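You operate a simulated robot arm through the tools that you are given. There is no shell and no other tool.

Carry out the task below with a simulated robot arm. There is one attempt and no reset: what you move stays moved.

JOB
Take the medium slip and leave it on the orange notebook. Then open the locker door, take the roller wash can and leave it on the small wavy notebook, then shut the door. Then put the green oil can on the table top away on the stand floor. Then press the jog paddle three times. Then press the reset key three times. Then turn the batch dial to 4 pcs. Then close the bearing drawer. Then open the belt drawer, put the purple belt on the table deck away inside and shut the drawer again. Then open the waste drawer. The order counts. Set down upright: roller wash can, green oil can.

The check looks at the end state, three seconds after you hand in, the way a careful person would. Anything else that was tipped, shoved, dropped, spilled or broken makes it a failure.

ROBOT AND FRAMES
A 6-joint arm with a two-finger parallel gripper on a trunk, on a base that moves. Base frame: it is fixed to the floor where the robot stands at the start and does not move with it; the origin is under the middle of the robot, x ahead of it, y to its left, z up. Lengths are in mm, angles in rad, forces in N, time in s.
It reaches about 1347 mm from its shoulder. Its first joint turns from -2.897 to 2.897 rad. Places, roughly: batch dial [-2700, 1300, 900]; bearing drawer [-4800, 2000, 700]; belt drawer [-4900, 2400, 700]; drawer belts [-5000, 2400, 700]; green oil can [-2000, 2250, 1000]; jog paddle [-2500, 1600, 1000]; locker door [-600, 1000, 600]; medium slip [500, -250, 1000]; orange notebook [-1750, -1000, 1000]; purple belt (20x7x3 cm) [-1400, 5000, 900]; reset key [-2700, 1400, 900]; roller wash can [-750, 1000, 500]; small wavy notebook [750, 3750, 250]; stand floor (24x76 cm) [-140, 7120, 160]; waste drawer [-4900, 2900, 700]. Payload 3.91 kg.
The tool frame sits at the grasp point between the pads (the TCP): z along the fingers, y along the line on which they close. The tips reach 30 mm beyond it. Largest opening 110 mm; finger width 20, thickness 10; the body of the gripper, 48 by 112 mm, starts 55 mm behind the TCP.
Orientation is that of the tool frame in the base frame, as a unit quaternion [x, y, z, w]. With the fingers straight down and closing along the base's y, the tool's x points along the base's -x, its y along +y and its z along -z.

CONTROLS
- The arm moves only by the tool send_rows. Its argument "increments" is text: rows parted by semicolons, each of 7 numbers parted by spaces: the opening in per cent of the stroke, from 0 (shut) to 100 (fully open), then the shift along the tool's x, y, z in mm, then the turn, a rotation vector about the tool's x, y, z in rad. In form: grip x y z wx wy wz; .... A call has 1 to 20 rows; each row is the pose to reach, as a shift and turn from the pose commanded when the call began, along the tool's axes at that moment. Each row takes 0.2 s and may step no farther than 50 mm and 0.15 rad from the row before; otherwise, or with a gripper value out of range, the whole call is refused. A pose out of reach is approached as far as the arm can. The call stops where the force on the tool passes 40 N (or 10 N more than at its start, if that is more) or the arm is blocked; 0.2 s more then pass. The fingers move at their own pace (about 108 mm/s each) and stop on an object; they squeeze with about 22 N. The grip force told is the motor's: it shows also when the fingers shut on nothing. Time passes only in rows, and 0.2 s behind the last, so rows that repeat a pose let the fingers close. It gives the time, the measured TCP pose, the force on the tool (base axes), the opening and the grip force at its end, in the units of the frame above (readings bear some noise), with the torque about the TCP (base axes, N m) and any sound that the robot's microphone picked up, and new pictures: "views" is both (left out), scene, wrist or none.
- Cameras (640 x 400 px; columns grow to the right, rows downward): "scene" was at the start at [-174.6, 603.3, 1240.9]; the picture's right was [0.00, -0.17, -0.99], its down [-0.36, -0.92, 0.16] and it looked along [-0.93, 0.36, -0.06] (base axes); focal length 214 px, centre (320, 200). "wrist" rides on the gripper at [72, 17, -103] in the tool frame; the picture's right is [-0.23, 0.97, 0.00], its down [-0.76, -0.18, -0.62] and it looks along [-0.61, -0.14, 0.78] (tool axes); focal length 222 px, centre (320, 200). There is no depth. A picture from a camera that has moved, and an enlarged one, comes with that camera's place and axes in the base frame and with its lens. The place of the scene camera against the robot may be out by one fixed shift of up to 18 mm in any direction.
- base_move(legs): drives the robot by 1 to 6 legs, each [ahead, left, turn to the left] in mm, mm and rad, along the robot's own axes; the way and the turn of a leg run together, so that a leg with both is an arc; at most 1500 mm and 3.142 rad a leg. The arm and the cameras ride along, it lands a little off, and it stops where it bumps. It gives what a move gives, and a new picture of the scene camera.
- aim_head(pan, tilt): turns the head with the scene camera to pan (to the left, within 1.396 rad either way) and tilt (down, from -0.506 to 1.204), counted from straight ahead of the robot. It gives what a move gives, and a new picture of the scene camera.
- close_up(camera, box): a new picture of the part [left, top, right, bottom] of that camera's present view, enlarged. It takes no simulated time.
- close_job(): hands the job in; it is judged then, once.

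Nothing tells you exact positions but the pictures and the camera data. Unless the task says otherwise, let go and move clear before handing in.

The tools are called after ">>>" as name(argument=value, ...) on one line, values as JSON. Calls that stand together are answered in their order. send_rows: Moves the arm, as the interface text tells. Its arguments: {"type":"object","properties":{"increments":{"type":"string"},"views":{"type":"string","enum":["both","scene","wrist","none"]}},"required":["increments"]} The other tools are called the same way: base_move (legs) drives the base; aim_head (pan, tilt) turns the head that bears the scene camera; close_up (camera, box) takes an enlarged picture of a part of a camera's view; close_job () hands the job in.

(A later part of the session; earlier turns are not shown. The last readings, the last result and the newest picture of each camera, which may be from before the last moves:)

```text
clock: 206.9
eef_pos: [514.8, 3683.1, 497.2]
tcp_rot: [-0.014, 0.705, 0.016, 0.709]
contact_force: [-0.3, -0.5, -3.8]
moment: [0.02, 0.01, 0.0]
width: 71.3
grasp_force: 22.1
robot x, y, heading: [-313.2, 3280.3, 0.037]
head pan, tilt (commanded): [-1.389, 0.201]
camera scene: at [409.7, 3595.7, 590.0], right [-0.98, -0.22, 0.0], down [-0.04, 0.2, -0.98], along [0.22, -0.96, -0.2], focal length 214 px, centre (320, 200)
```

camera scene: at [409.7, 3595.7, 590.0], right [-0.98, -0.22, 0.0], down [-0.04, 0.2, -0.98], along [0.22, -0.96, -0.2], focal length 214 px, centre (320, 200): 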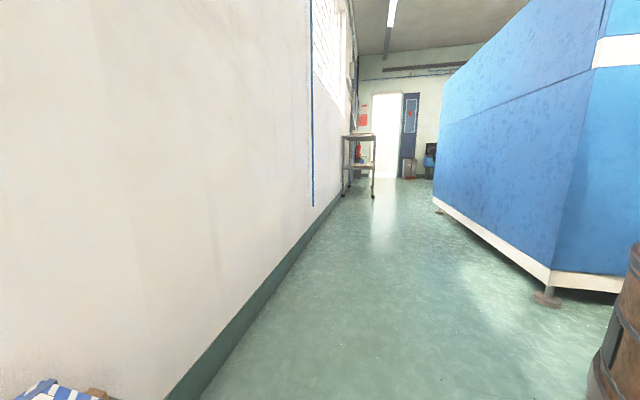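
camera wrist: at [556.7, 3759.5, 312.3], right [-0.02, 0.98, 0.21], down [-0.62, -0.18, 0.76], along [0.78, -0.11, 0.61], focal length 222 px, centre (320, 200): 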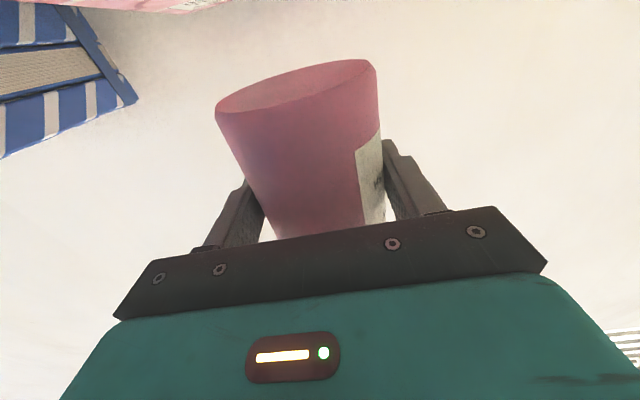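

I can't see the obstacle, so I'll stop backing that way. Instead I'll move the base toward −y (known clear corridor), which also lengthens the reach.

>>> base_move(legs=[[171, -286, 0]])

>>> aim_head(pan=-0.9, tilt=0.7)

```text
clock: 209.2
eef_pos: [695.7, 3405.5, 496.7]
tcp_rot: [-0.017, 0.705, 0.019, 0.709]
contact_force: [0.4, -0.6, -3.5]
moment: [-0.01, 0.02, 0.02]
width: 71.1
grasp_force: 21.6
robot x, y, heading: [-128.3, 2992.9, 0.046]
head pan, tilt (commanded): [-1.389, 0.201]
camera scene: at [590.6, 3316.8, 590.1], right [-0.97, -0.23, 0.0], down [-0.04, 0.2, -0.98], along [0.23, -0.95, -0.2], focal length 214 px, centre (320, 200)
```

scene: 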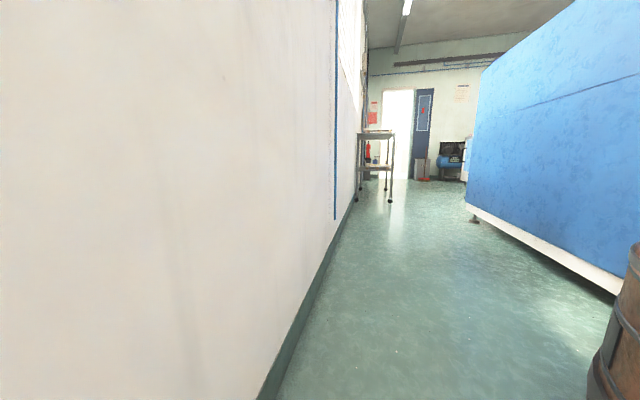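

```text
clock: 210.1
eef_pos: [695.6, 3406.6, 496.8]
tcp_rot: [-0.017, 0.705, 0.02, 0.709]
contact_force: [0.1, 0.0, -3.8]
moment: [0.0, 0.05, 0.0]
width: 71.6
grasp_force: 22.2
robot x, y, heading: [-132.2, 2993.2, 0.047]
head pan, tilt (commanded): [-0.901, 0.7]
camera scene: at [625.4, 3343.7, 544.9], right [-0.75, -0.66, 0.0], down [-0.42, 0.48, -0.77], along [0.51, -0.57, -0.64], focal length 214 px, centre (320, 200)
```

scene: 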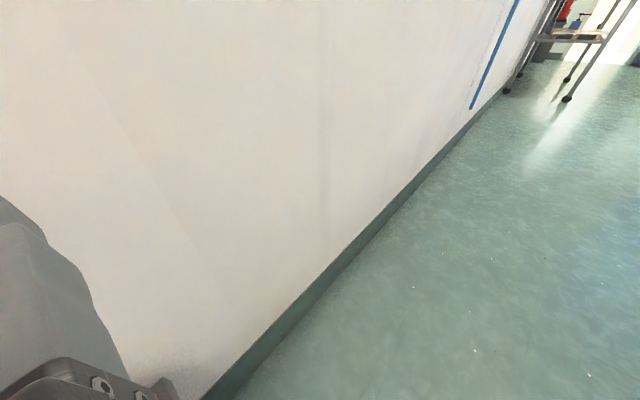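

I'll swing the can back over the pink notebook and lower it in steps.

>>> send_rows(increments="0 0 42.2 -2.9 0 0 0; 0 0 84.4 -5.9 0 0 0; 0 0 126.6 -8.8 0 0 0; 0 0 168.8 -11.8 0 0 0; 0 0 211 -14.7 0 0 0; 0 0 253.2 -17.6 0 0 0; 0 0 295.4 -20.6 0 0 0; 0 0 337.6 -23.5 0 0 0; 0 35 337.6 -23.5 0 0 0; 0 70 337.6 -23.5 0 0 0; 0 105 337.6 -23.5 0 0 0; 0 105 337.6 -23.5 0 0 0", views="both")

```text
clock: 212.7
eef_pos: [650.8, 3744.1, 391.0]
tcp_rot: [-0.018, 0.705, 0.02, 0.708]
contact_force: [-0.8, -0.4, -2.8]
moment: [-0.02, 0.04, 0.01]
width: 71.4
grasp_force: 21.7
robot x, y, heading: [-127.0, 2990.8, 0.043]
head pan, tilt (commanded): [-0.901, 0.7]
camera scene: at [580.8, 3682.0, 440.3], right [-0.75, -0.66, 0.0], down [-0.42, 0.49, -0.77], along [0.51, -0.57, -0.64], focal length 214 px, centre (320, 200)
camera wrist: at [546.6, 3754.5, 318.8], right [-0.05, 0.97, 0.23], down [-0.62, -0.21, 0.76], along [0.79, -0.1, 0.61], focal length 222 px, centre (320, 200)
```

scene: 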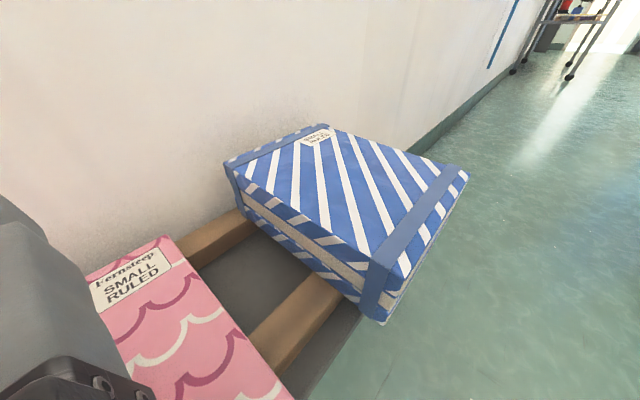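
wrist: 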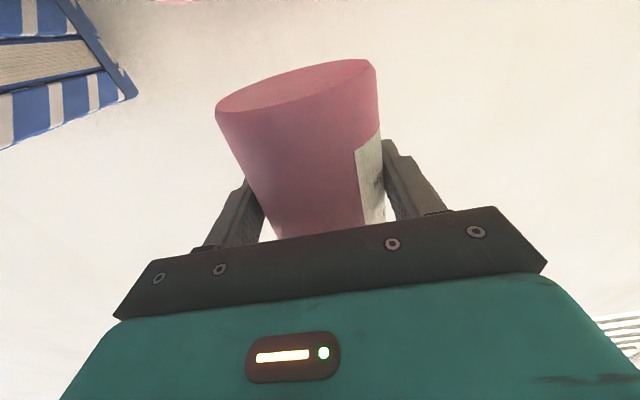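

Triangulating again puts the notebook top at z≈286, so contact should come near TCP z≈344. I'll lower slowly.

>>> send_rows(increments="0 15 0 0 0 0 0; 0 28 0 0 0 0 0; 0 38 0 0 0 0 0; 0 38 0 0 0 0 0", views="scene")

>>> send_rows(increments="0 3 0 0 0 0 0; 0 6 0 0 0 0 0; 0 6 0 0 0 0 0", views="none")

```text
clock: 213.7
eef_pos: [651.9, 3741.3, 354.4]
tcp_rot: [-0.018, 0.706, 0.019, 0.708]
contact_force: [-0.3, 0.9, -4.4]
moment: [0.04, 0.03, -0.03]
width: 71.2
grasp_force: 22.3
robot x, y, heading: [-128.3, 2993.8, 0.044]
head pan, tilt (commanded): [-0.901, 0.7]
camera scene: at [583.8, 3679.9, 402.5], right [-0.75, -0.66, 0.0], down [-0.42, 0.48, -0.77], along [0.51, -0.57, -0.64], focal length 214 px, centre (320, 200)
```

scene: 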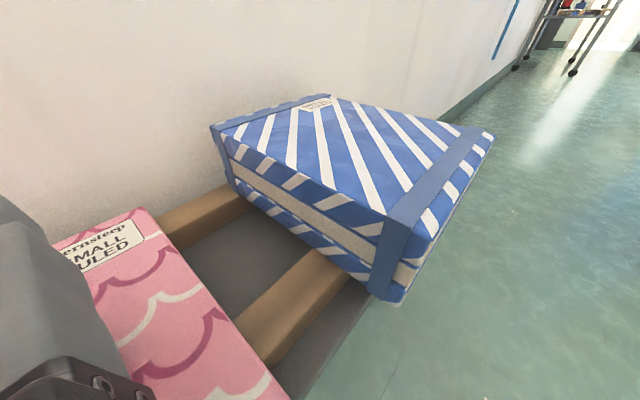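

```text
clock: 214.5
eef_pos: [654.1, 3741.7, 347.9]
tcp_rot: [-0.017, 0.705, 0.019, 0.709]
contact_force: [-0.3, -0.3, -4.3]
moment: [0.05, 0.01, -0.03]
width: 71.6
grasp_force: 22.2
robot x, y, heading: [-130.6, 2997.4, 0.046]
head pan, tilt (commanded): [-0.901, 0.7]
```

No contact yet at 348; I'll continue in small steps.

>>> send_rows(increments="0 2 0 0 0 0 0; 0 4 0 0 0 0 0; 0 4 0 0 0 0 0", views="none")

>>> send_rows(increments="0 2 0 0 0 0 0; 0 4 0 0 0 0 0; 0 4 0 0 0 0 0", views="none")

```text
clock: 215.3
eef_pos: [654.9, 3741.1, 344.5]
tcp_rot: [-0.017, 0.705, 0.019, 0.708]
contact_force: [-0.7, -0.3, -2.1]
moment: [-0.02, 0.02, 0.0]
width: 71.5
grasp_force: 21.6
robot x, y, heading: [-128.1, 2994.4, 0.051]
head pan, tilt (commanded): [-0.901, 0.7]
```

```text
clock: 216.1
eef_pos: [654.3, 3742.0, 343.1]
tcp_rot: [-0.016, 0.704, 0.02, 0.71]
contact_force: [0.8, 0.7, 23.5]
moment: [-0.27, -0.14, -0.12]
width: 71.6
grasp_force: 22.0
robot x, y, heading: [-128.9, 2992.7, 0.045]
head pan, tilt (commanded): [-0.901, 0.7]
```

Contact felt (≈24 N). I'll ease up 2 mm, open, and back straight out.

>>> send_rows(increments="0 -2 0 0 0 0 0; 0 -2 0 0 0 0 0; 75 -2 0 0 0 0 0; 90 -2 0 0 0 0 0; 100 -2 0 0 0 0 0; 100 -2 0 0 0 0 0; 100 -2 0 -25 0 0 0; 100 -2 0 -60 0 0 0; 100 -2 0 -95 0 0 0; 100 -10 0 -130 0 0 0; 100 -40 0 -150 0 0 0", views="both")

>>> aim_head(pan=0, tilt=0.4)

```text
clock: 218.5
eef_pos: [501.8, 3732.7, 384.0]
tcp_rot: [-0.018, 0.706, 0.019, 0.708]
contact_force: [0.8, 0.7, -0.7]
moment: [0.0, -0.06, 0.01]
width: 109.8
grasp_force: 0.1
robot x, y, heading: [-128.4, 2992.3, 0.041]
head pan, tilt (commanded): [-0.901, 0.7]
camera scene: at [432.1, 3671.5, 432.0], right [-0.75, -0.66, 0.0], down [-0.42, 0.48, -0.77], along [0.51, -0.57, -0.64], focal length 214 px, centre (320, 200)
camera wrist: at [397.9, 3743.9, 310.4], right [-0.05, 0.97, 0.23], down [-0.62, -0.21, 0.76], along [0.79, -0.1, 0.61], focal length 222 px, centre (320, 200)
```

scene: 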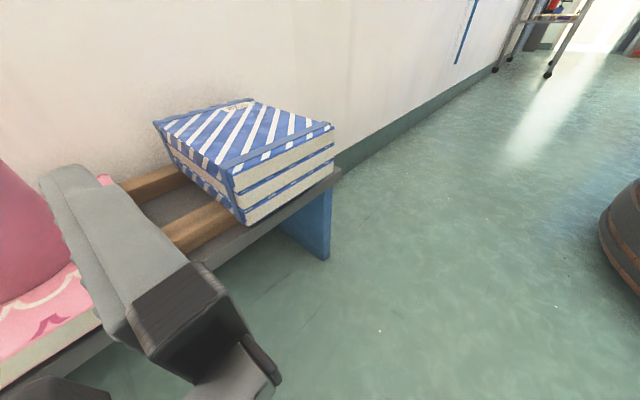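
wrist: 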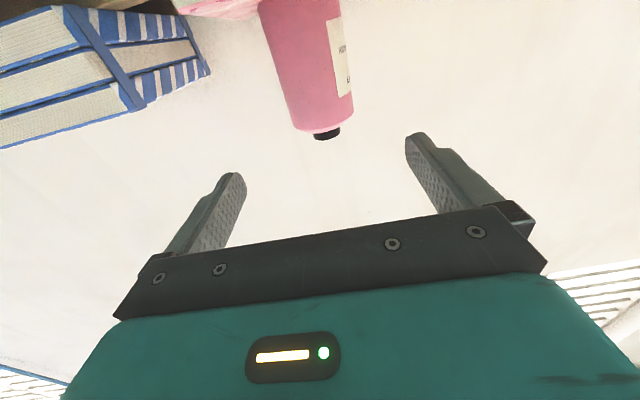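

```text
clock: 219.7
eef_pos: [502.2, 3733.4, 383.5]
tcp_rot: [-0.018, 0.705, 0.019, 0.709]
contact_force: [-0.3, 0.5, 0.0]
moment: [-0.01, 0.03, 0.0]
width: 109.7
grasp_force: 0.0
robot x, y, heading: [-130.3, 2993.4, 0.048]
head pan, tilt (commanded): [0.0, 0.4]
camera scene: at [468.4, 3740.8, 459.7], right [0.05, -1.0, 0.0], down [-0.39, -0.02, -0.92], along [0.92, 0.05, -0.39], focal length 214 px, centre (320, 200)
```

scene: 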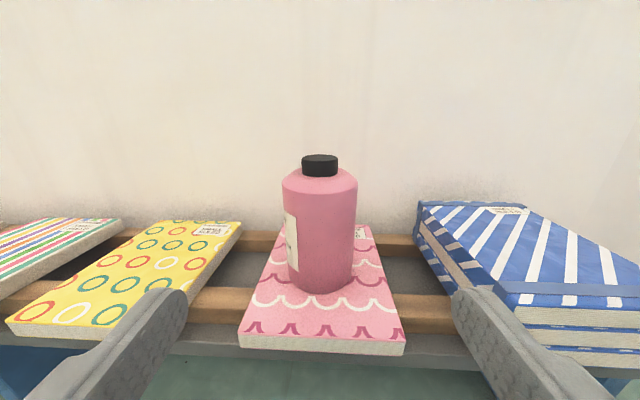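

The roller wash can stands upright on the small wavy notebook. Now I'll raise and fold the arm for the drive back to shut the locker door.

>>> send_rows(increments="50 -43 0 -10 0 0 0; 50 -86 0 -20 0 0 0; 50 -129 0 -30 0 0 0; 50 -172 0 -40 0 0 0; 0 -215 0 -50 0 0 0; 0 -258 0 -60 0 0 0; 0 -300 0 -70 0 0 0; 0 -340 0 -80 0 0 0", views="none")

>>> send_rows(increments="0 -30 0 0 0 0.143 0; 0 -60 0 0 0 0.286 0; 0 -90 0 0 0 0.429 0; 0 -120 0 0 0 0.572 0; 0 -150 0 0 0 0.715 0; 0 -180 0 0 0 0.858 0; 0 -210 0 0 0 1.001 0; 0 -240 0 0 0 1.144 0; 0 -270 0 0 0 1.287 0; 0 -300 0 0 0 1.43 0; 0 -330 0 0 0 1.571 0", views="none")

```text
clock: 221.5
eef_pos: [420.4, 3729.0, 719.0]
tcp_rot: [-0.018, 0.706, 0.019, 0.708]
contact_force: [-0.6, -0.3, 0.1]
moment: [0.04, -0.05, -0.03]
width: 0.0
grasp_force: 22.3
robot x, y, heading: [-125.7, 2990.9, 0.052]
head pan, tilt (commanded): [0.0, 0.4]
```

```text
clock: 223.9
eef_pos: [422.8, 3730.7, 1050.8]
tcp_rot: [-0.026, 1.0, 0.001, 0.002]
contact_force: [-0.4, -0.3, 0.3]
moment: [0.03, -0.06, 0.01]
width: 0.0
grasp_force: 22.0
robot x, y, heading: [-132.8, 2994.4, 0.048]
head pan, tilt (commanded): [0.0, 0.4]
```

>>> send_rows(increments="0 12.5 -43.7 0 0 0 0; 0 25.1 -87.3 0 0 0 0; 0 37.6 -131 0 0 0 0; 0 50.1 -174.6 0 0 0 0; 0 62.7 -218.3 0 0 0 0; 0 75.2 -262 0 0 0 0; 0 87.7 -305.6 0 0 0 0; 0 100.3 -349.3 0 0 0 0; 0 112.8 -392.9 0 0 0 0; 0 125.3 -436.6 0 0 0 0; 0 137.9 -480.3 0 0 0 0; 0 150.4 -523.9 0 0 0 0", views="none")

>>> aim_head(pan=-1.2, tilt=0.0)

```text
clock: 226.5
eef_pos: [297.9, 3200.1, 1044.8]
tcp_rot: [-0.026, 1.0, 0.001, 0.002]
contact_force: [-0.4, 0.6, -0.8]
moment: [-0.03, 0.03, 0.01]
width: 0.0
grasp_force: 21.8
robot x, y, heading: [-131.9, 2993.0, 0.046]
head pan, tilt (commanded): [0.0, 0.4]
```

```text
clock: 227.9
eef_pos: [297.3, 3201.0, 1046.1]
tcp_rot: [-0.026, 1.0, 0.001, 0.002]
contact_force: [-0.2, -0.4, 0.4]
moment: [-0.01, 0.0, 0.01]
width: 0.0
grasp_force: 21.5
robot x, y, heading: [-126.9, 2992.2, 0.052]
head pan, tilt (commanded): [-1.201, 0.0]
camera scene: at [415.1, 3130.5, 1146.1], right [0.01, -0.36, 0.93], down [-1.0, -0.05, 0.0], along [0.05, -0.93, -0.36], focal length 214 px, centre (320, 200)
```

scene: 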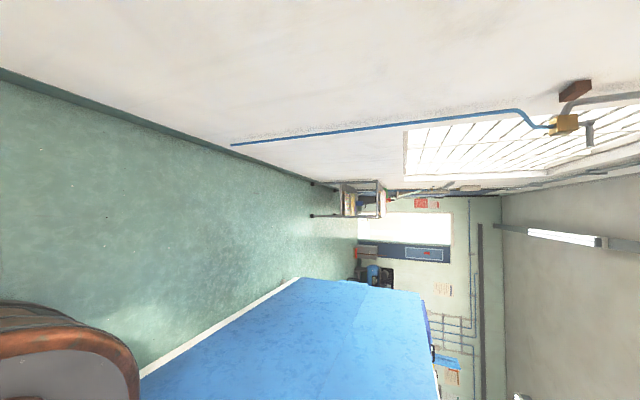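

I'll move clear of the machine's rear corner, turn to face −y, and drive back down the corridor.

>>> base_move(legs=[[272, -156, 0], [0, 0, -1.6]])

>>> aim_head(pan=0, tilt=-0.506)

```text
clock: 233.8
eef_pos: [352.0, 2425.8, 1045.0]
tcp_rot: [0.69, 0.724, -0.001, 0.001]
contact_force: [0.3, 0.1, -0.2]
moment: [0.02, -0.01, -0.01]
width: 0.0
grasp_force: 22.4
robot x, y, heading: [151.3, 2854.1, -1.528]
head pan, tilt (commanded): [-1.201, 0.0]
camera scene: at [277.0, 2321.9, 1146.2], right [-0.36, -0.01, 0.93], down [-0.05, 1.0, 0.0], along [-0.93, -0.05, -0.36], focal length 214 px, centre (320, 200)
```

scene: 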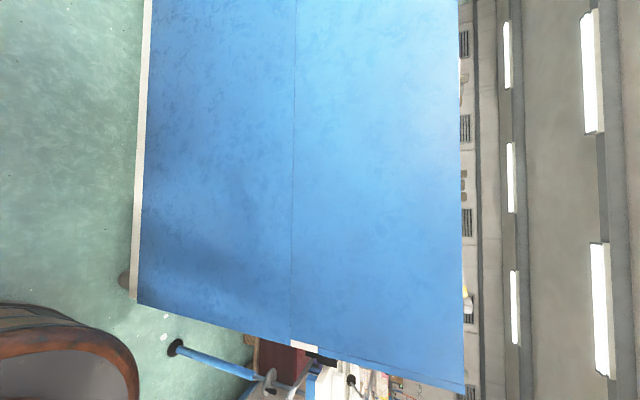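

```text
clock: 235.2
eef_pos: [352.4, 2425.9, 1045.7]
tcp_rot: [0.69, 0.724, -0.002, 0.002]
contact_force: [0.7, -0.7, 0.1]
moment: [-0.02, -0.01, 0.01]
width: 0.3
grasp_force: 22.2
robot x, y, heading: [145.7, 2851.4, -1.531]
head pan, tilt (commanded): [0.0, -0.499]
camera scene: at [362.7, 2285.7, 1112.1], right [-1.0, -0.05, 0.0], down [-0.04, 0.87, -0.48], along [0.02, -0.48, -0.88], focal length 214 px, centre (320, 200)
```

scene: 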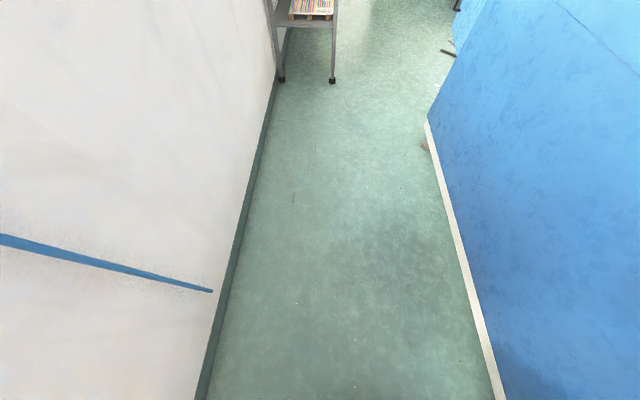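

>>> base_move(legs=[[1155, 55, 0], [795, -133, 0], [193, -168, 0], [146, -44, 0]])

```text
clock: 247.6
eef_pos: [174.5, 94.3, 1046.0]
tcp_rot: [0.687, 0.727, -0.001, 0.002]
contact_force: [-0.3, 0.4, -0.7]
moment: [0.02, -0.01, 0.0]
width: 0.0
grasp_force: 22.2
robot x, y, heading: [-37.1, 516.9, -1.523]
head pan, tilt (commanded): [0.0, -0.499]
camera scene: at [186.9, -47.5, 1112.1], right [-1.0, -0.06, 0.0], down [-0.05, 0.87, -0.48], along [0.03, -0.48, -0.88], focal length 214 px, centre (320, 200)
```

scene: 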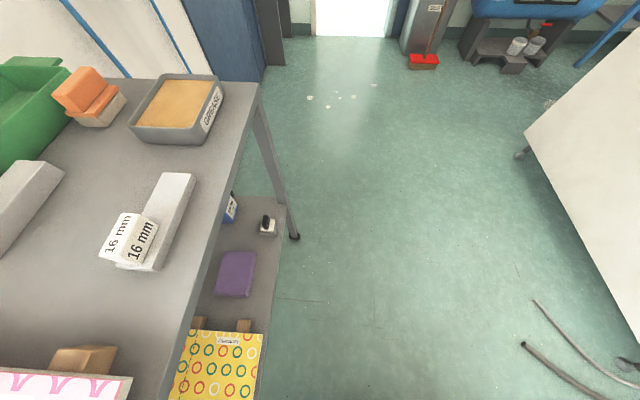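

>>> base_move(legs=[[616, -38, 0], [24, -276, 0], [0, 0, 3.09]])

```text
clock: 260.0
eef_pos: [-524.8, 283.4, 1046.2]
tcp_rot: [0.728, -0.686, -0.003, -0.002]
contact_force: [-0.3, 0.2, 0.5]
moment: [0.0, 0.03, -0.01]
width: 0.0
grasp_force: 22.2
robot x, y, heading: [-315.0, -139.9, 1.622]
head pan, tilt (commanded): [0.0, -0.499]
camera scene: at [-529.0, 442.3, 1112.1], right [1.0, 0.06, 0.0], down [0.05, -0.87, -0.48], along [-0.03, 0.48, -0.88], focal length 214 px, centre (320, 200)
```

scene: 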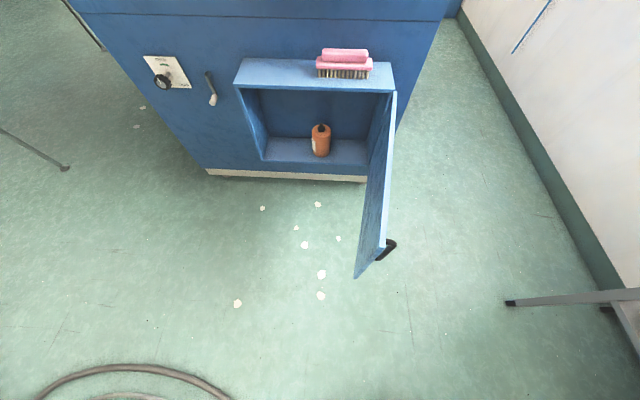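

The door has drifted to about 82° but is free to swing. I'll yaw the tool so the head sits to the side, then place the closed fingers on the door's outer side near the tip.

>>> send_rows(increments="0 0 0 0 0 0 0.135; 0 0 0 0 0 0 0.27; 0 0 0 0 0 0 0.405; 0 0 0 0 0 0 0.54; 0 0 0 0 0 0 0.675; 0 0 0 0 0 0 0.81; 0 0 0 0 0 0 0.945; 0 0 0 0 0 0 1.08; 0 0 0 0 0 0 1.215; 0 0 0 0 0 0 1.35; 0 0 0 0 0 0 1.485; 0 0 0 0 0 0 1.63", views="none")

>>> aim_head(pan=1.2, tilt=0.3)

```text
clock: 262.6
eef_pos: [-524.3, 284.2, 1046.1]
tcp_rot: [0.001, 1.0, 0.002, 0.0]
contact_force: [0.0, 0.4, -0.3]
moment: [-0.01, -0.06, 0.01]
width: 0.0
grasp_force: 21.8
robot x, y, heading: [-316.6, -139.5, 1.624]
head pan, tilt (commanded): [0.0, -0.499]
```

```text
clock: 264.0
eef_pos: [-526.0, 283.6, 1045.9]
tcp_rot: [0.0, 1.0, 0.002, -0.001]
contact_force: [-0.3, -0.3, 0.2]
moment: [0.01, 0.03, -0.02]
width: 0.0
grasp_force: 22.1
robot x, y, heading: [-314.3, -142.5, 1.624]
head pan, tilt (commanded): [1.201, 0.3]
camera scene: at [-438.4, 379.3, 1144.7], right [0.0, -0.36, -0.93], down [-0.96, -0.28, 0.11], along [-0.3, 0.89, -0.34], focal length 214 px, centre (320, 200)
```

scene: 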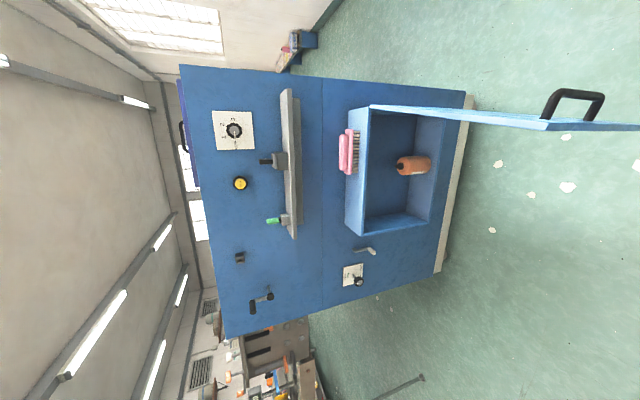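

>>> send_rows(increments="0 -21.9 36.4 5 0 0 0; 0 -43.8 72.8 10 0 0 0; 0 -65.6 109.1 15 0 0 0; 0 -87.5 145.5 20 0 0 0; 0 -109.4 181.9 25 0 0 0; 0 -131.3 218.3 30 0 0 0; 0 -153.1 254.6 35 0 0 0; 0 -175 291 40 0 0 0; 0 -175 291 80 0 0 0; 0 -175 291 120 0 0 0; 0 -175 291 160 0 0 0; 0 -175 291 200 0 0 0; 0 -175 291 240 0 0 0; 0 -175 291 280 0 0 0; 0 -175 291 301 0 0 0; 0 -175 291 301 0 0 0", views="wrist")

```text
clock: 267.4
eef_pos: [-348.3, 575.3, 744.6]
tcp_rot: [0.0, 1.0, 0.002, -0.001]
contact_force: [0.4, -0.6, 0.5]
moment: [0.0, 0.02, -0.05]
width: 0.0
grasp_force: 21.9
robot x, y, heading: [-317.6, -141.3, 1.626]
head pan, tilt (commanded): [1.201, 0.3]
camera wrist: at [-420.7, 591.4, 848.2], right [0.23, 0.97, 0.0], down [0.76, -0.18, 0.62], along [0.6, -0.14, -0.78], focal length 222 px, centre (320, 200)
```

wrist: 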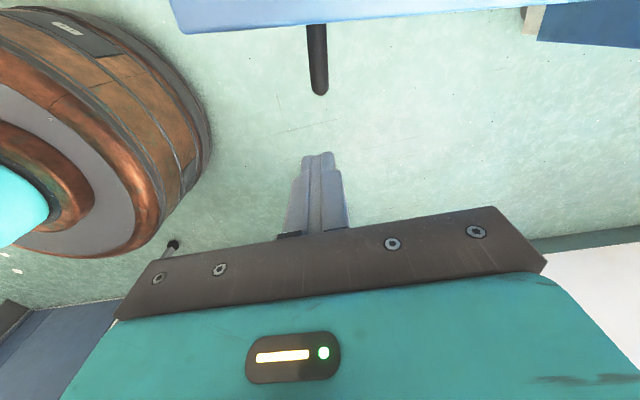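

The fingers are on the outer side of the door, above the handle. I'll sweep along the arc to swing it closed.

>>> send_rows(increments="0 16.7 -1.3 0 0 0 0; 0 37 -0.8 0 0 0 0; 0 57.3 0.8 0 0 0 0; 0 77.4 3.5 0 0 0 0; 0 97.4 7.2 0 0 0 0; 0 117.1 11.9 0 0 0 0; 0 136.6 17.7 0 0 0 0; 0 155.7 24.5 0 0 0 0; 0 174.5 32.2 0 0 0 0; 0 192.8 41 0 0 0 0; 0 210.7 50.7 0 0 0 0; 0 228 61.3 0 0 0 0; 0 244.8 72.8 0 0 0 0; 0 260.9 85.2 0 0 0 0; 0 276.3 98.4 0 0 0 0; 0 291.1 112.3 0 0 0 0; 0 305 127.1 0 0 0 0; 0 318.2 142.5 0 0 0 0; 0 330.6 158.6 0 0 0 0", views="both")

```text
clock: 271.4
eef_pos: [-681.6, 733.8, 748.0]
tcp_rot: [0.0, 1.0, 0.003, -0.002]
contact_force: [-0.4, 0.5, 1.2]
moment: [0.02, -0.01, 0.02]
width: 0.1
grasp_force: 22.1
robot x, y, heading: [-313.4, -140.4, 1.628]
head pan, tilt (commanded): [1.201, 0.3]
camera scene: at [-593.5, 829.0, 847.9], right [0.0, -0.36, -0.93], down [-0.96, -0.28, 0.11], along [-0.3, 0.89, -0.34], focal length 214 px, centre (320, 200)
camera wrist: at [-752.6, 749.2, 852.1], right [0.23, 0.97, 0.0], down [0.76, -0.18, 0.62], along [0.6, -0.14, -0.78], focal length 222 px, centre (320, 200)
```

scene: 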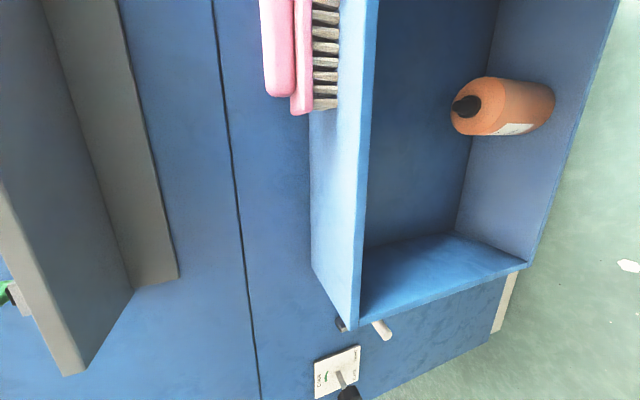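
wrist: 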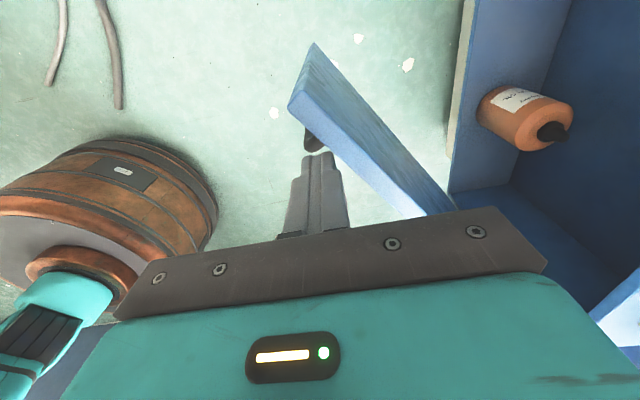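

The door is swinging shut with the fingers outside it. I'll turn the head away from the box and continue to closure.

>>> aim_head(pan=-1.2, tilt=0.0)

>>> send_rows(increments="0 10.5 15.8 0 0 0 0; 0 21.1 33.2 0 0 0 0; 0 30.9 51.1 0 0 0 0; 0 39.7 69.6 0 0 0 0; 0 47.5 88.4 0 0 0 0; 0 54.3 107.7 0 0 0 0; 0 60.1 127.3 0 0 0 0; 0 64.9 147.1 0 0 0 0; 0 68.6 167.2 0 0 0 0; 0 71.3 187.4 0 0 0 0; 0 72.2 197.6 0 0 0 0; 0 72.9 207.8 0 0 0 0; 0 73.3 214 0 0 0 0; 0 73.3 220 0 0 0 0", views="wrist")

```text
clock: 273.6
eef_pos: [-680.5, 734.2, 748.4]
tcp_rot: [0.0, 1.0, 0.001, 0.0]
contact_force: [-0.4, -0.2, 0.6]
moment: [-0.01, 0.02, 0.01]
width: 0.0
grasp_force: 22.5
robot x, y, heading: [-312.6, -138.7, 1.624]
head pan, tilt (commanded): [-1.201, 0.0]
camera scene: at [-565.8, 657.9, 847.6], right [0.0, -0.37, 0.93], down [-1.0, 0.0, 0.0], along [0.0, -0.93, -0.37], focal length 214 px, centre (320, 200)
```

scene: 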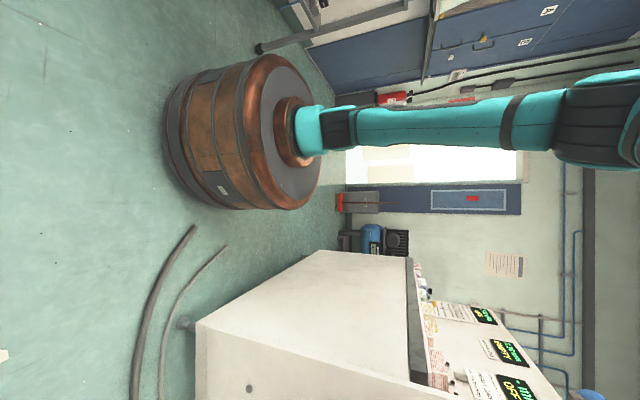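

```text
clock: 276.6
eef_pos: [-748.7, 934.3, 745.2]
tcp_rot: [0.0, 1.0, 0.002, -0.001]
contact_force: [-0.1, -0.5, -0.6]
moment: [0.01, 0.03, 0.02]
width: 0.0
grasp_force: 21.7
out of reach, approached as far as the arm can: row 12, 13, 14
robot x, y, heading: [-318.2, -141.7, 1.622]
head pan, tilt (commanded): [-1.201, 0.0]
camera wrist: at [-820.0, 950.2, 847.6], right [0.23, 0.97, 0.0], down [0.76, -0.18, 0.62], along [0.6, -0.14, -0.78], focal length 222 px, centre (320, 200)
```

wrist: 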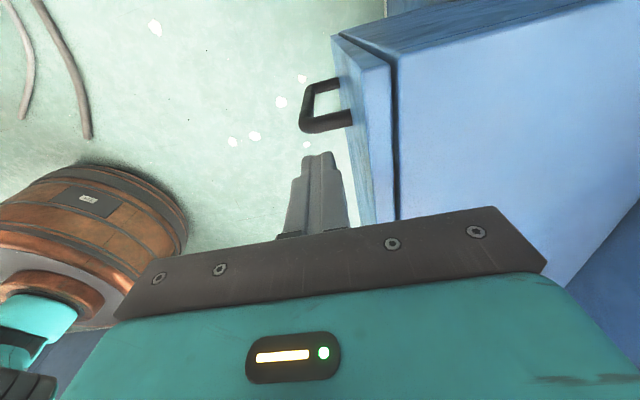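

The arm ran out of reach just short of closing. I'll draw the fingers back a little, bring the base 90 mm closer, and finish the push.

>>> send_rows(increments="0 0 -40 0 0 0 0; 0 0 -80 0 0 0 0; 0 0 -110 0 0 0 0", views="none")

>>> base_move(legs=[[100, 0, 0]])

>>> send_rows(increments="0 0 0 0 0 0 0", views="wrist")

```text
clock: 277.4
eef_pos: [-747.4, 826.7, 742.6]
tcp_rot: [0.001, 1.0, 0.002, -0.001]
contact_force: [0.4, 0.8, -0.9]
moment: [-0.05, 0.04, 0.04]
width: 0.0
grasp_force: 22.2
robot x, y, heading: [-311.9, -141.9, 1.629]
head pan, tilt (commanded): [-1.201, 0.0]
```

```text
clock: 278.6
eef_pos: [-753.2, 923.8, 743.5]
tcp_rot: [0.001, 1.0, 0.002, -0.001]
contact_force: [0.4, 0.4, 0.2]
moment: [-0.01, 0.01, -0.01]
width: 0.1
grasp_force: 22.0
robot x, y, heading: [-321.8, -42.3, 1.625]
head pan, tilt (commanded): [-1.201, 0.0]
camera scene: at [-638.8, 848.4, 841.8], right [0.0, -0.37, 0.93], down [-1.0, 0.0, 0.0], along [0.0, -0.93, -0.37], focal length 214 px, centre (320, 200)
```

scene: 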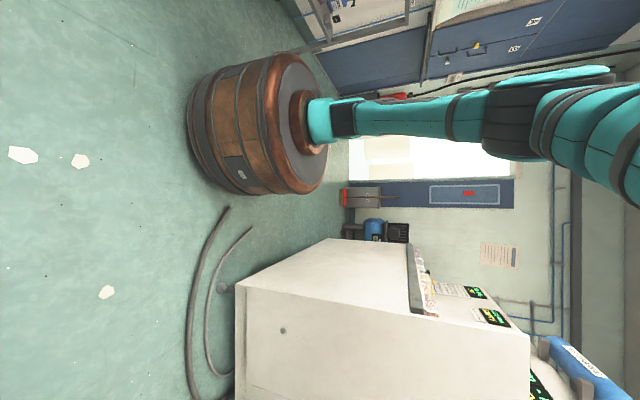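

```text
clock: 278.9
eef_pos: [-754.1, 923.7, 741.5]
tcp_rot: [0.0, 1.0, 0.002, -0.001]
contact_force: [0.0, -0.9, -0.7]
moment: [0.0, -0.08, 0.04]
width: 0.0
grasp_force: 22.1
robot x, y, heading: [-319.1, -40.6, 1.624]
head pan, tilt (commanded): [-1.201, 0.0]
camera wrist: at [-825.7, 939.2, 845.7], right [0.23, 0.97, 0.0], down [0.76, -0.18, 0.62], along [0.61, -0.14, -0.78], focal length 222 px, centre (320, 200)
```

wrist: 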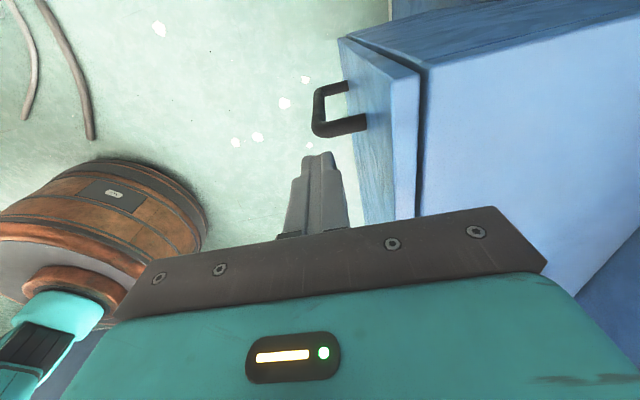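

Now the final push onto the door face until it seats.

>>> send_rows(increments="0 0 8 0 0 0 0; 0 0 14 0 0 0 0; 0 0 19 0 0 0 0; 0 0 23 0 0 0 0; 0 0 27 0 0 0 0; 0 0 31 0 0 0 0; 0 0 35 0 0 0 0; 0 0 39 0 0 0 0; 0 0 43 0 0 0 0", views="wrist")

```text
clock: 280.2
eef_pos: [-752.4, 950.4, 743.3]
tcp_rot: [-0.001, 1.0, 0.0, 0.0]
contact_force: [4.2, -14.2, 3.1]
moment: [0.17, -0.01, -0.21]
width: 0.0
grasp_force: 22.2
robot x, y, heading: [-323.5, -40.1, 1.623]
head pan, tilt (commanded): [-1.201, 0.0]
stopped in row 6: the force on the tool passed its limit at 47 N (the readings are from after the stop); the commanded pose is now the measured one
camera wrist: at [-825.1, 965.6, 844.9], right [0.23, 0.97, 0.0], down [0.76, -0.18, 0.62], along [0.61, -0.14, -0.78], focal length 222 px, centre (320, 200)
```

wrist: 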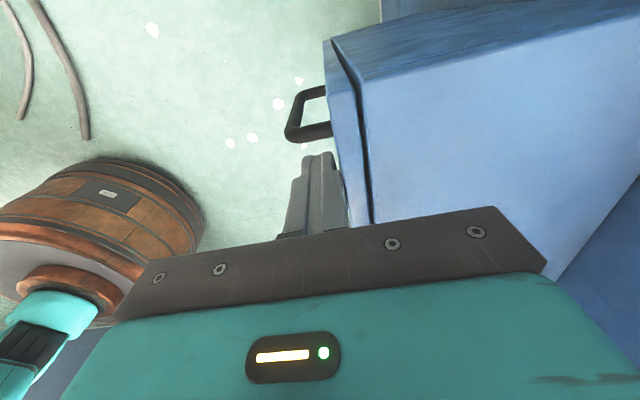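

>>> send_rows(increments="0 0 3 0 0 0 0; 0 0 6 0 0 0 0; 0 0 9 0 0 0 0; 0 0 12 0 0 0 0; 0 0 15 0 0 0 0", views="none")

>>> send_rows(increments="0 0 -20 0 0 0 0; 0 0 -50 -20 0 0 0; 0 0 -90 -60 0 0 0; 0 0 -130 -100 0 0 0; 0 0 -175 -120 0 0 0; 0 0 -220 -130 0 0 0; 0 0 -265 -140 0 0 0; 0 0 -310 -150 0 0 0; 0 0 -350 -160 0 0 0", views="none")

>>> aim_head(pan=0.9, tilt=0.2)

```text
clock: 280.6
eef_pos: [-752.7, 950.6, 742.5]
tcp_rot: [-0.001, 1.0, -0.002, 0.001]
contact_force: [5.9, -17.1, 4.4]
moment: [0.2, -0.01, -0.28]
width: 0.1
grasp_force: 21.8
robot x, y, heading: [-320.8, -42.1, 1.624]
head pan, tilt (commanded): [-1.201, 0.0]
stopped in row 1: the force on the tool passed its limit at 46 N (the readings are from after the stop); the commanded pose is now the measured one
```

```text
refused: row 3 steps farther than a row can; nothing moved
```

```text
clock: 282.6
eef_pos: [-753.5, 949.7, 741.9]
tcp_rot: [-0.001, 1.0, -0.002, 0.001]
contact_force: [2.9, -29.1, 2.8]
moment: [0.28, -0.04, -0.34]
width: 0.0
grasp_force: 22.3
robot x, y, heading: [-318.4, -46.3, 1.626]
head pan, tilt (commanded): [0.901, 0.201]
camera scene: at [-657.7, 1032.3, 815.8], right [0.0, -0.63, -0.78], down [-0.98, -0.16, 0.12], along [-0.2, 0.76, -0.61], focal length 214 px, centre (320, 200)
```

scene: 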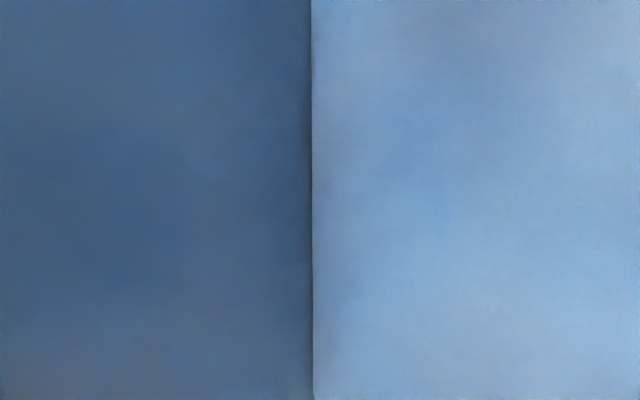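

The door is firmly against its stop. I'll retreat and look at it.

>>> send_rows(increments="0 0 -20 0 0 0 0; 0 0 -50 -10 0 0 0; 0 0 -90 -30 0 0 0; 0 0 -130 -55 0 0 0; 0 0 -170 -80 0 0 0; 0 0 -210 -105 0 0 0; 0 0 -250 -130 0 0 0; 0 0 -290 -155 0 0 0; 0 0 -330 -180 0 0 0; 0 0 -370 -205 0 0 0; 0 0 -410 -230 0 0 0", views="none")

>>> aim_head(pan=0.9, tilt=0.1)

```text
clock: 285.0
eef_pos: [-752.0, 542.5, 968.0]
tcp_rot: [-0.001, 1.0, -0.003, 0.001]
contact_force: [1.1, 0.6, -0.7]
moment: [-0.05, -0.04, -0.02]
width: 0.0
grasp_force: 21.8
robot x, y, heading: [-321.6, -43.8, 1.628]
head pan, tilt (commanded): [0.901, 0.201]
```

```text
clock: 285.7
eef_pos: [-751.0, 542.5, 969.4]
tcp_rot: [0.0, 1.0, -0.003, 0.001]
contact_force: [0.2, -0.4, 0.2]
moment: [0.04, 0.02, -0.01]
width: 0.0
grasp_force: 21.1
robot x, y, heading: [-321.8, -44.0, 1.627]
head pan, tilt (commanded): [0.901, 0.099]
camera scene: at [-647.0, 624.6, 1044.5], right [0.0, -0.62, -0.78], down [-0.99, -0.08, 0.06], along [-0.1, 0.78, -0.62], focal length 214 px, centre (320, 200)
```

scene: 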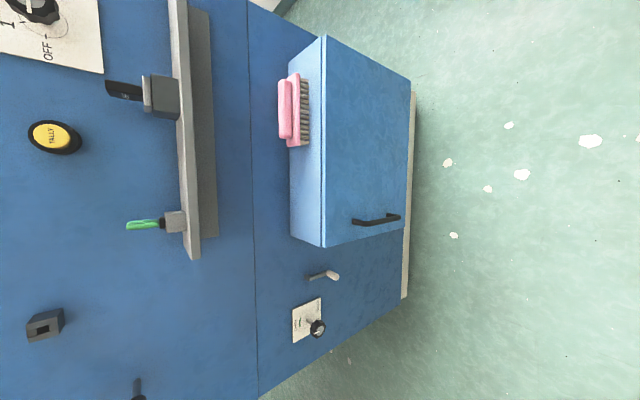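

The locker door is shut with the brush still in place. Next is the green oil can around (−2000, 2250); I'll fold the arm to a forward-looking travel pose.

>>> send_rows(increments="0 -37 -12 -7 0 0 -0.143; 0 -74 -24 -14 0 0 -0.286; 0 -111 -36 -21 0 0 -0.429; 0 -148 -48 -28 0 0 -0.572; 0 -185 -60 -35 0 0 -0.715; 0 -222 -72 -42 0 0 -0.858; 0 -259 -84 -49 0 0 -1.001; 0 -296 -96 -56 0 0 -1.144; 0 -333 -108 -63 0 0 -1.287; 0 -370 -120 -70 0 0 -1.43; 0 -406 -132 -77 0 0 -1.571", views="none")

>>> base_move(legs=[[0, 0, 1.5]])

>>> aim_head(pan=0, tilt=-0.506)

>>> aim_head(pan=-0.8, tilt=-0.506)

```text
clock: 288.1
eef_pos: [-343.8, 411.2, 1053.3]
tcp_rot: [0.709, -0.705, 0.002, 0.002]
contact_force: [0.3, 1.0, 0.8]
moment: [-0.02, 0.0, 0.02]
width: 0.2
grasp_force: 22.2
robot x, y, heading: [-317.7, -47.1, 1.625]
head pan, tilt (commanded): [0.901, 0.099]
```

```text
clock: 292.3
eef_pos: [-774.9, -59.6, 1053.5]
tcp_rot: [1.0, -0.009, 0.003, -0.001]
contact_force: [-0.1, 0.7, 0.6]
moment: [0.01, -0.03, 0.02]
width: 0.0
grasp_force: 22.1
robot x, y, heading: [-324.7, -42.3, -3.111]
head pan, tilt (commanded): [0.901, 0.099]
camera scene: at [-873.5, -120.5, 1129.0], right [0.02, 0.62, -0.78], down [1.0, 0.06, 0.07], along [0.09, -0.78, -0.62], focal length 214 px, centre (320, 200)
```

scene: 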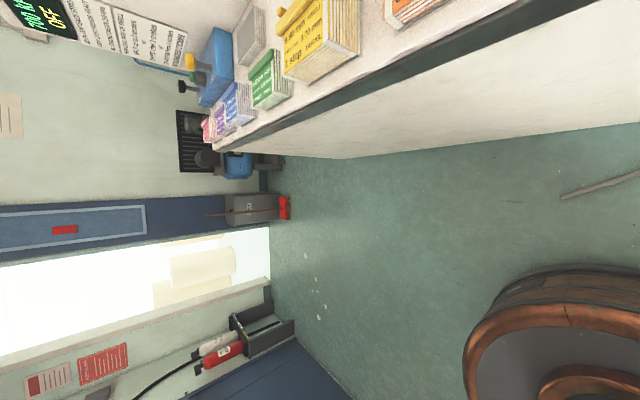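

```text
clock: 293.5
eef_pos: [-775.0, -59.1, 1054.9]
tcp_rot: [1.0, -0.01, 0.003, -0.001]
contact_force: [-0.1, 0.0, 0.2]
moment: [-0.01, -0.01, 0.01]
width: 0.0
grasp_force: 22.2
robot x, y, heading: [-321.2, -44.9, -3.107]
head pan, tilt (commanded): [0.0, -0.499]
camera scene: at [-921.2, -47.5, 1118.9], right [0.02, 1.0, 0.0], down [0.88, -0.02, -0.47], along [-0.47, 0.01, -0.88], focal length 214 px, centre (320, 200)
```

scene: 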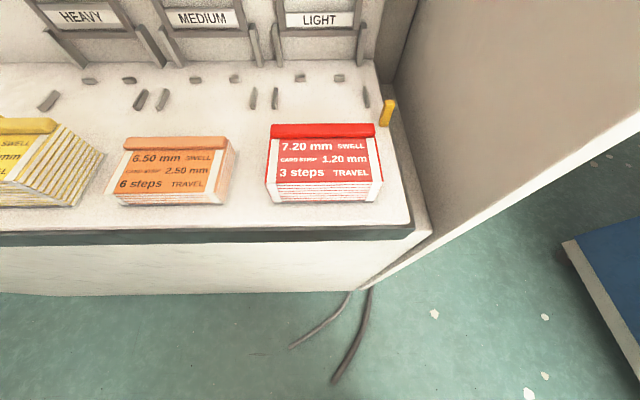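

```text
clock: 294.6
eef_pos: [-774.9, -59.2, 1053.8]
tcp_rot: [1.0, -0.01, 0.003, -0.001]
contact_force: [-0.2, 0.3, -0.6]
moment: [0.02, -0.01, 0.0]
width: 0.1
grasp_force: 22.1
robot x, y, heading: [-320.9, -46.0, -3.106]
head pan, tilt (commanded): [-0.799, -0.499]
camera scene: at [-920.4, 0.5, 1139.3], right [0.01, 0.7, 0.72], down [0.89, 0.33, -0.33], along [-0.46, 0.64, -0.61], focal length 214 px, centre (320, 200)
```

scene: 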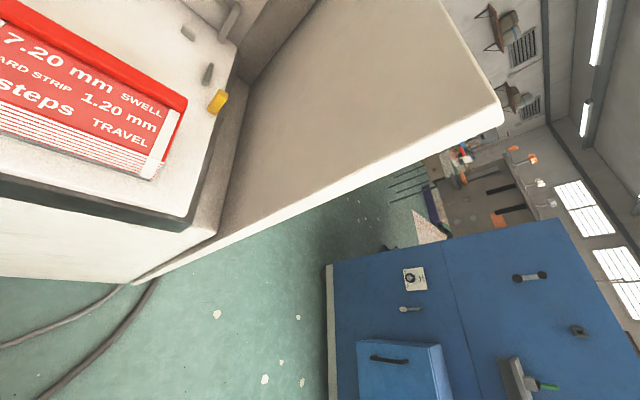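

I'm facing −x near the bench; I'll shift to the middle of the aisle (y≈530) before driving −x.

>>> base_move(legs=[[0, -576, 0]])

>>> aim_head(pan=0, tilt=-0.506)

```text
clock: 297.9
eef_pos: [-792.7, 527.6, 1054.3]
tcp_rot: [1.0, -0.015, 0.003, -0.001]
contact_force: [-0.2, -0.5, 0.4]
moment: [0.02, 0.06, -0.01]
width: 0.1
grasp_force: 22.5
robot x, y, heading: [-339.2, 539.4, -3.117]
head pan, tilt (commanded): [-0.799, -0.499]
camera scene: at [-937.1, 588.8, 1139.3], right [0.02, 0.7, 0.72], down [0.89, 0.32, -0.33], along [-0.46, 0.64, -0.61], focal length 214 px, centre (320, 200)
```

scene: 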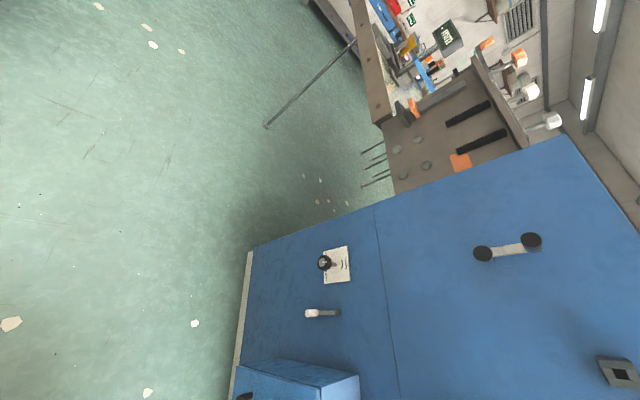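

```text
clock: 299.1
eef_pos: [-792.2, 528.2, 1054.4]
tcp_rot: [1.0, -0.015, 0.004, -0.001]
contact_force: [0.7, 0.1, -0.6]
moment: [-0.01, -0.03, 0.0]
width: 0.1
grasp_force: 21.8
robot x, y, heading: [-335.1, 539.4, -3.119]
head pan, tilt (commanded): [0.0, -0.499]
camera scene: at [-938.5, 540.9, 1119.0], right [0.03, 1.0, 0.0], down [0.88, -0.03, -0.48], along [-0.48, 0.02, -0.88], focal length 214 px, centre (320, 200)
```

scene: 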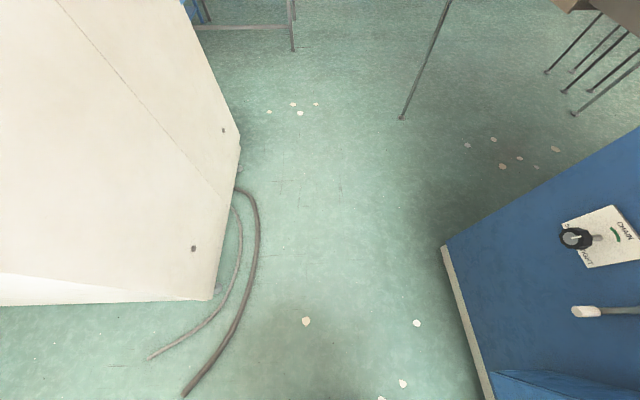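

The aisle ahead is clear between the bench/hose and the blue machine. I'll drive to about x=−1500.

>>> base_move(legs=[[1160, -56, 0]])

>>> aim_head(pan=-0.6, tilt=-0.506)

```text
clock: 304.9
eef_pos: [-1950.3, 563.8, 1053.0]
tcp_rot: [1.0, -0.019, 0.002, -0.001]
contact_force: [0.2, 0.3, -0.6]
moment: [0.0, -0.03, 0.04]
width: 0.0
grasp_force: 22.1
robot x, y, heading: [-1494.3, 573.8, -3.122]
head pan, tilt (commanded): [0.0, -0.499]
camera scene: at [-2096.2, 579.4, 1119.0], right [0.04, 1.0, 0.0], down [0.88, -0.03, -0.48], along [-0.47, 0.02, -0.88], focal length 214 px, centre (320, 200)
```

scene: 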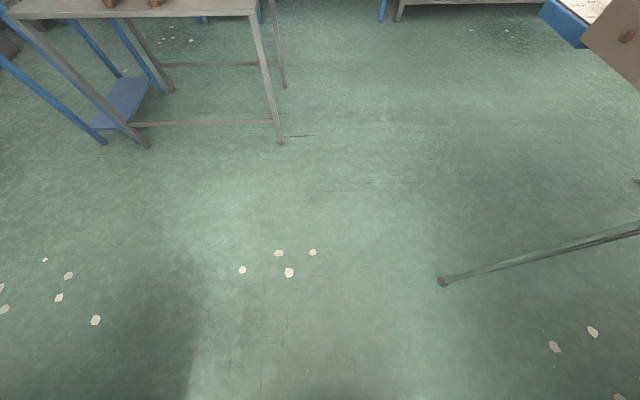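

```text
clock: 305.9
eef_pos: [-1950.1, 564.8, 1054.6]
tcp_rot: [1.0, -0.019, 0.002, 0.0]
contact_force: [-0.3, -0.3, 0.5]
moment: [0.0, -0.03, 0.01]
width: 0.2
grasp_force: 22.3
robot x, y, heading: [-1493.1, 567.5, -3.125]
head pan, tilt (commanded): [-0.6, -0.499]
camera scene: at [-2094.8, 617.2, 1130.7], right [0.03, 0.82, 0.56], down [0.89, 0.24, -0.39], along [-0.46, 0.51, -0.73], focal length 214 px, centre (320, 200)
```

scene: 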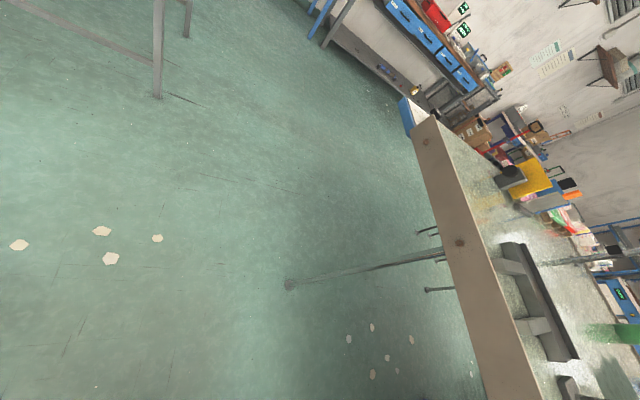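

A large grey work table is on the right with a green object on it. I'll look further right.

>>> aim_head(pan=-1.2, tilt=-0.3)

>>> aim_head(pan=-1.2, tilt=0.3)

```text
clock: 306.9
eef_pos: [-1949.9, 564.1, 1053.9]
tcp_rot: [1.0, -0.02, 0.003, -0.001]
contact_force: [0.1, 0.6, -0.2]
moment: [0.02, 0.01, -0.01]
width: 0.0
grasp_force: 21.8
robot x, y, heading: [-1495.8, 572.3, -3.122]
head pan, tilt (commanded): [-1.201, -0.3]
camera scene: at [-2078.9, 652.0, 1157.6], right [0.01, 0.36, 0.93], down [0.97, 0.24, -0.1], along [-0.26, 0.9, -0.35], focal length 214 px, centre (320, 200)
```

scene: 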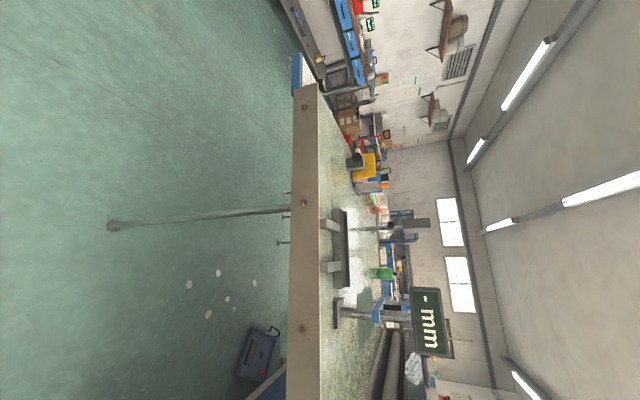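

```text
clock: 307.9
eef_pos: [-1949.2, 564.8, 1054.5]
tcp_rot: [1.0, -0.019, 0.003, 0.0]
contact_force: [-0.1, 0.2, -0.3]
moment: [-0.01, 0.01, 0.0]
width: 0.0
grasp_force: 21.8
robot x, y, heading: [-1495.8, 574.9, -3.128]
head pan, tilt (commanded): [-1.201, 0.3]
camera scene: at [-2025.2, 663.7, 1152.6], right [0.01, 0.36, 0.93], down [0.94, -0.31, 0.11], along [0.33, 0.88, -0.34], focal length 214 px, centre (320, 200)
```

scene: 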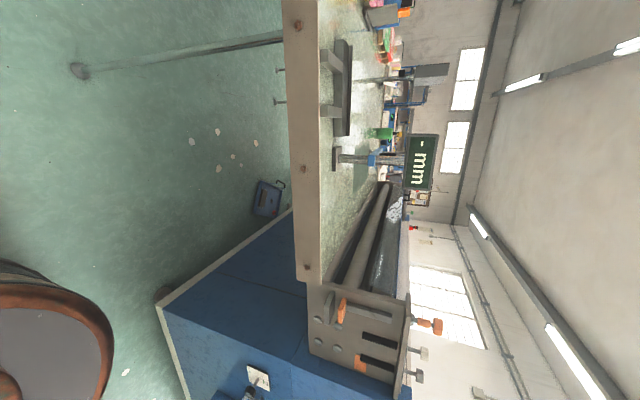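

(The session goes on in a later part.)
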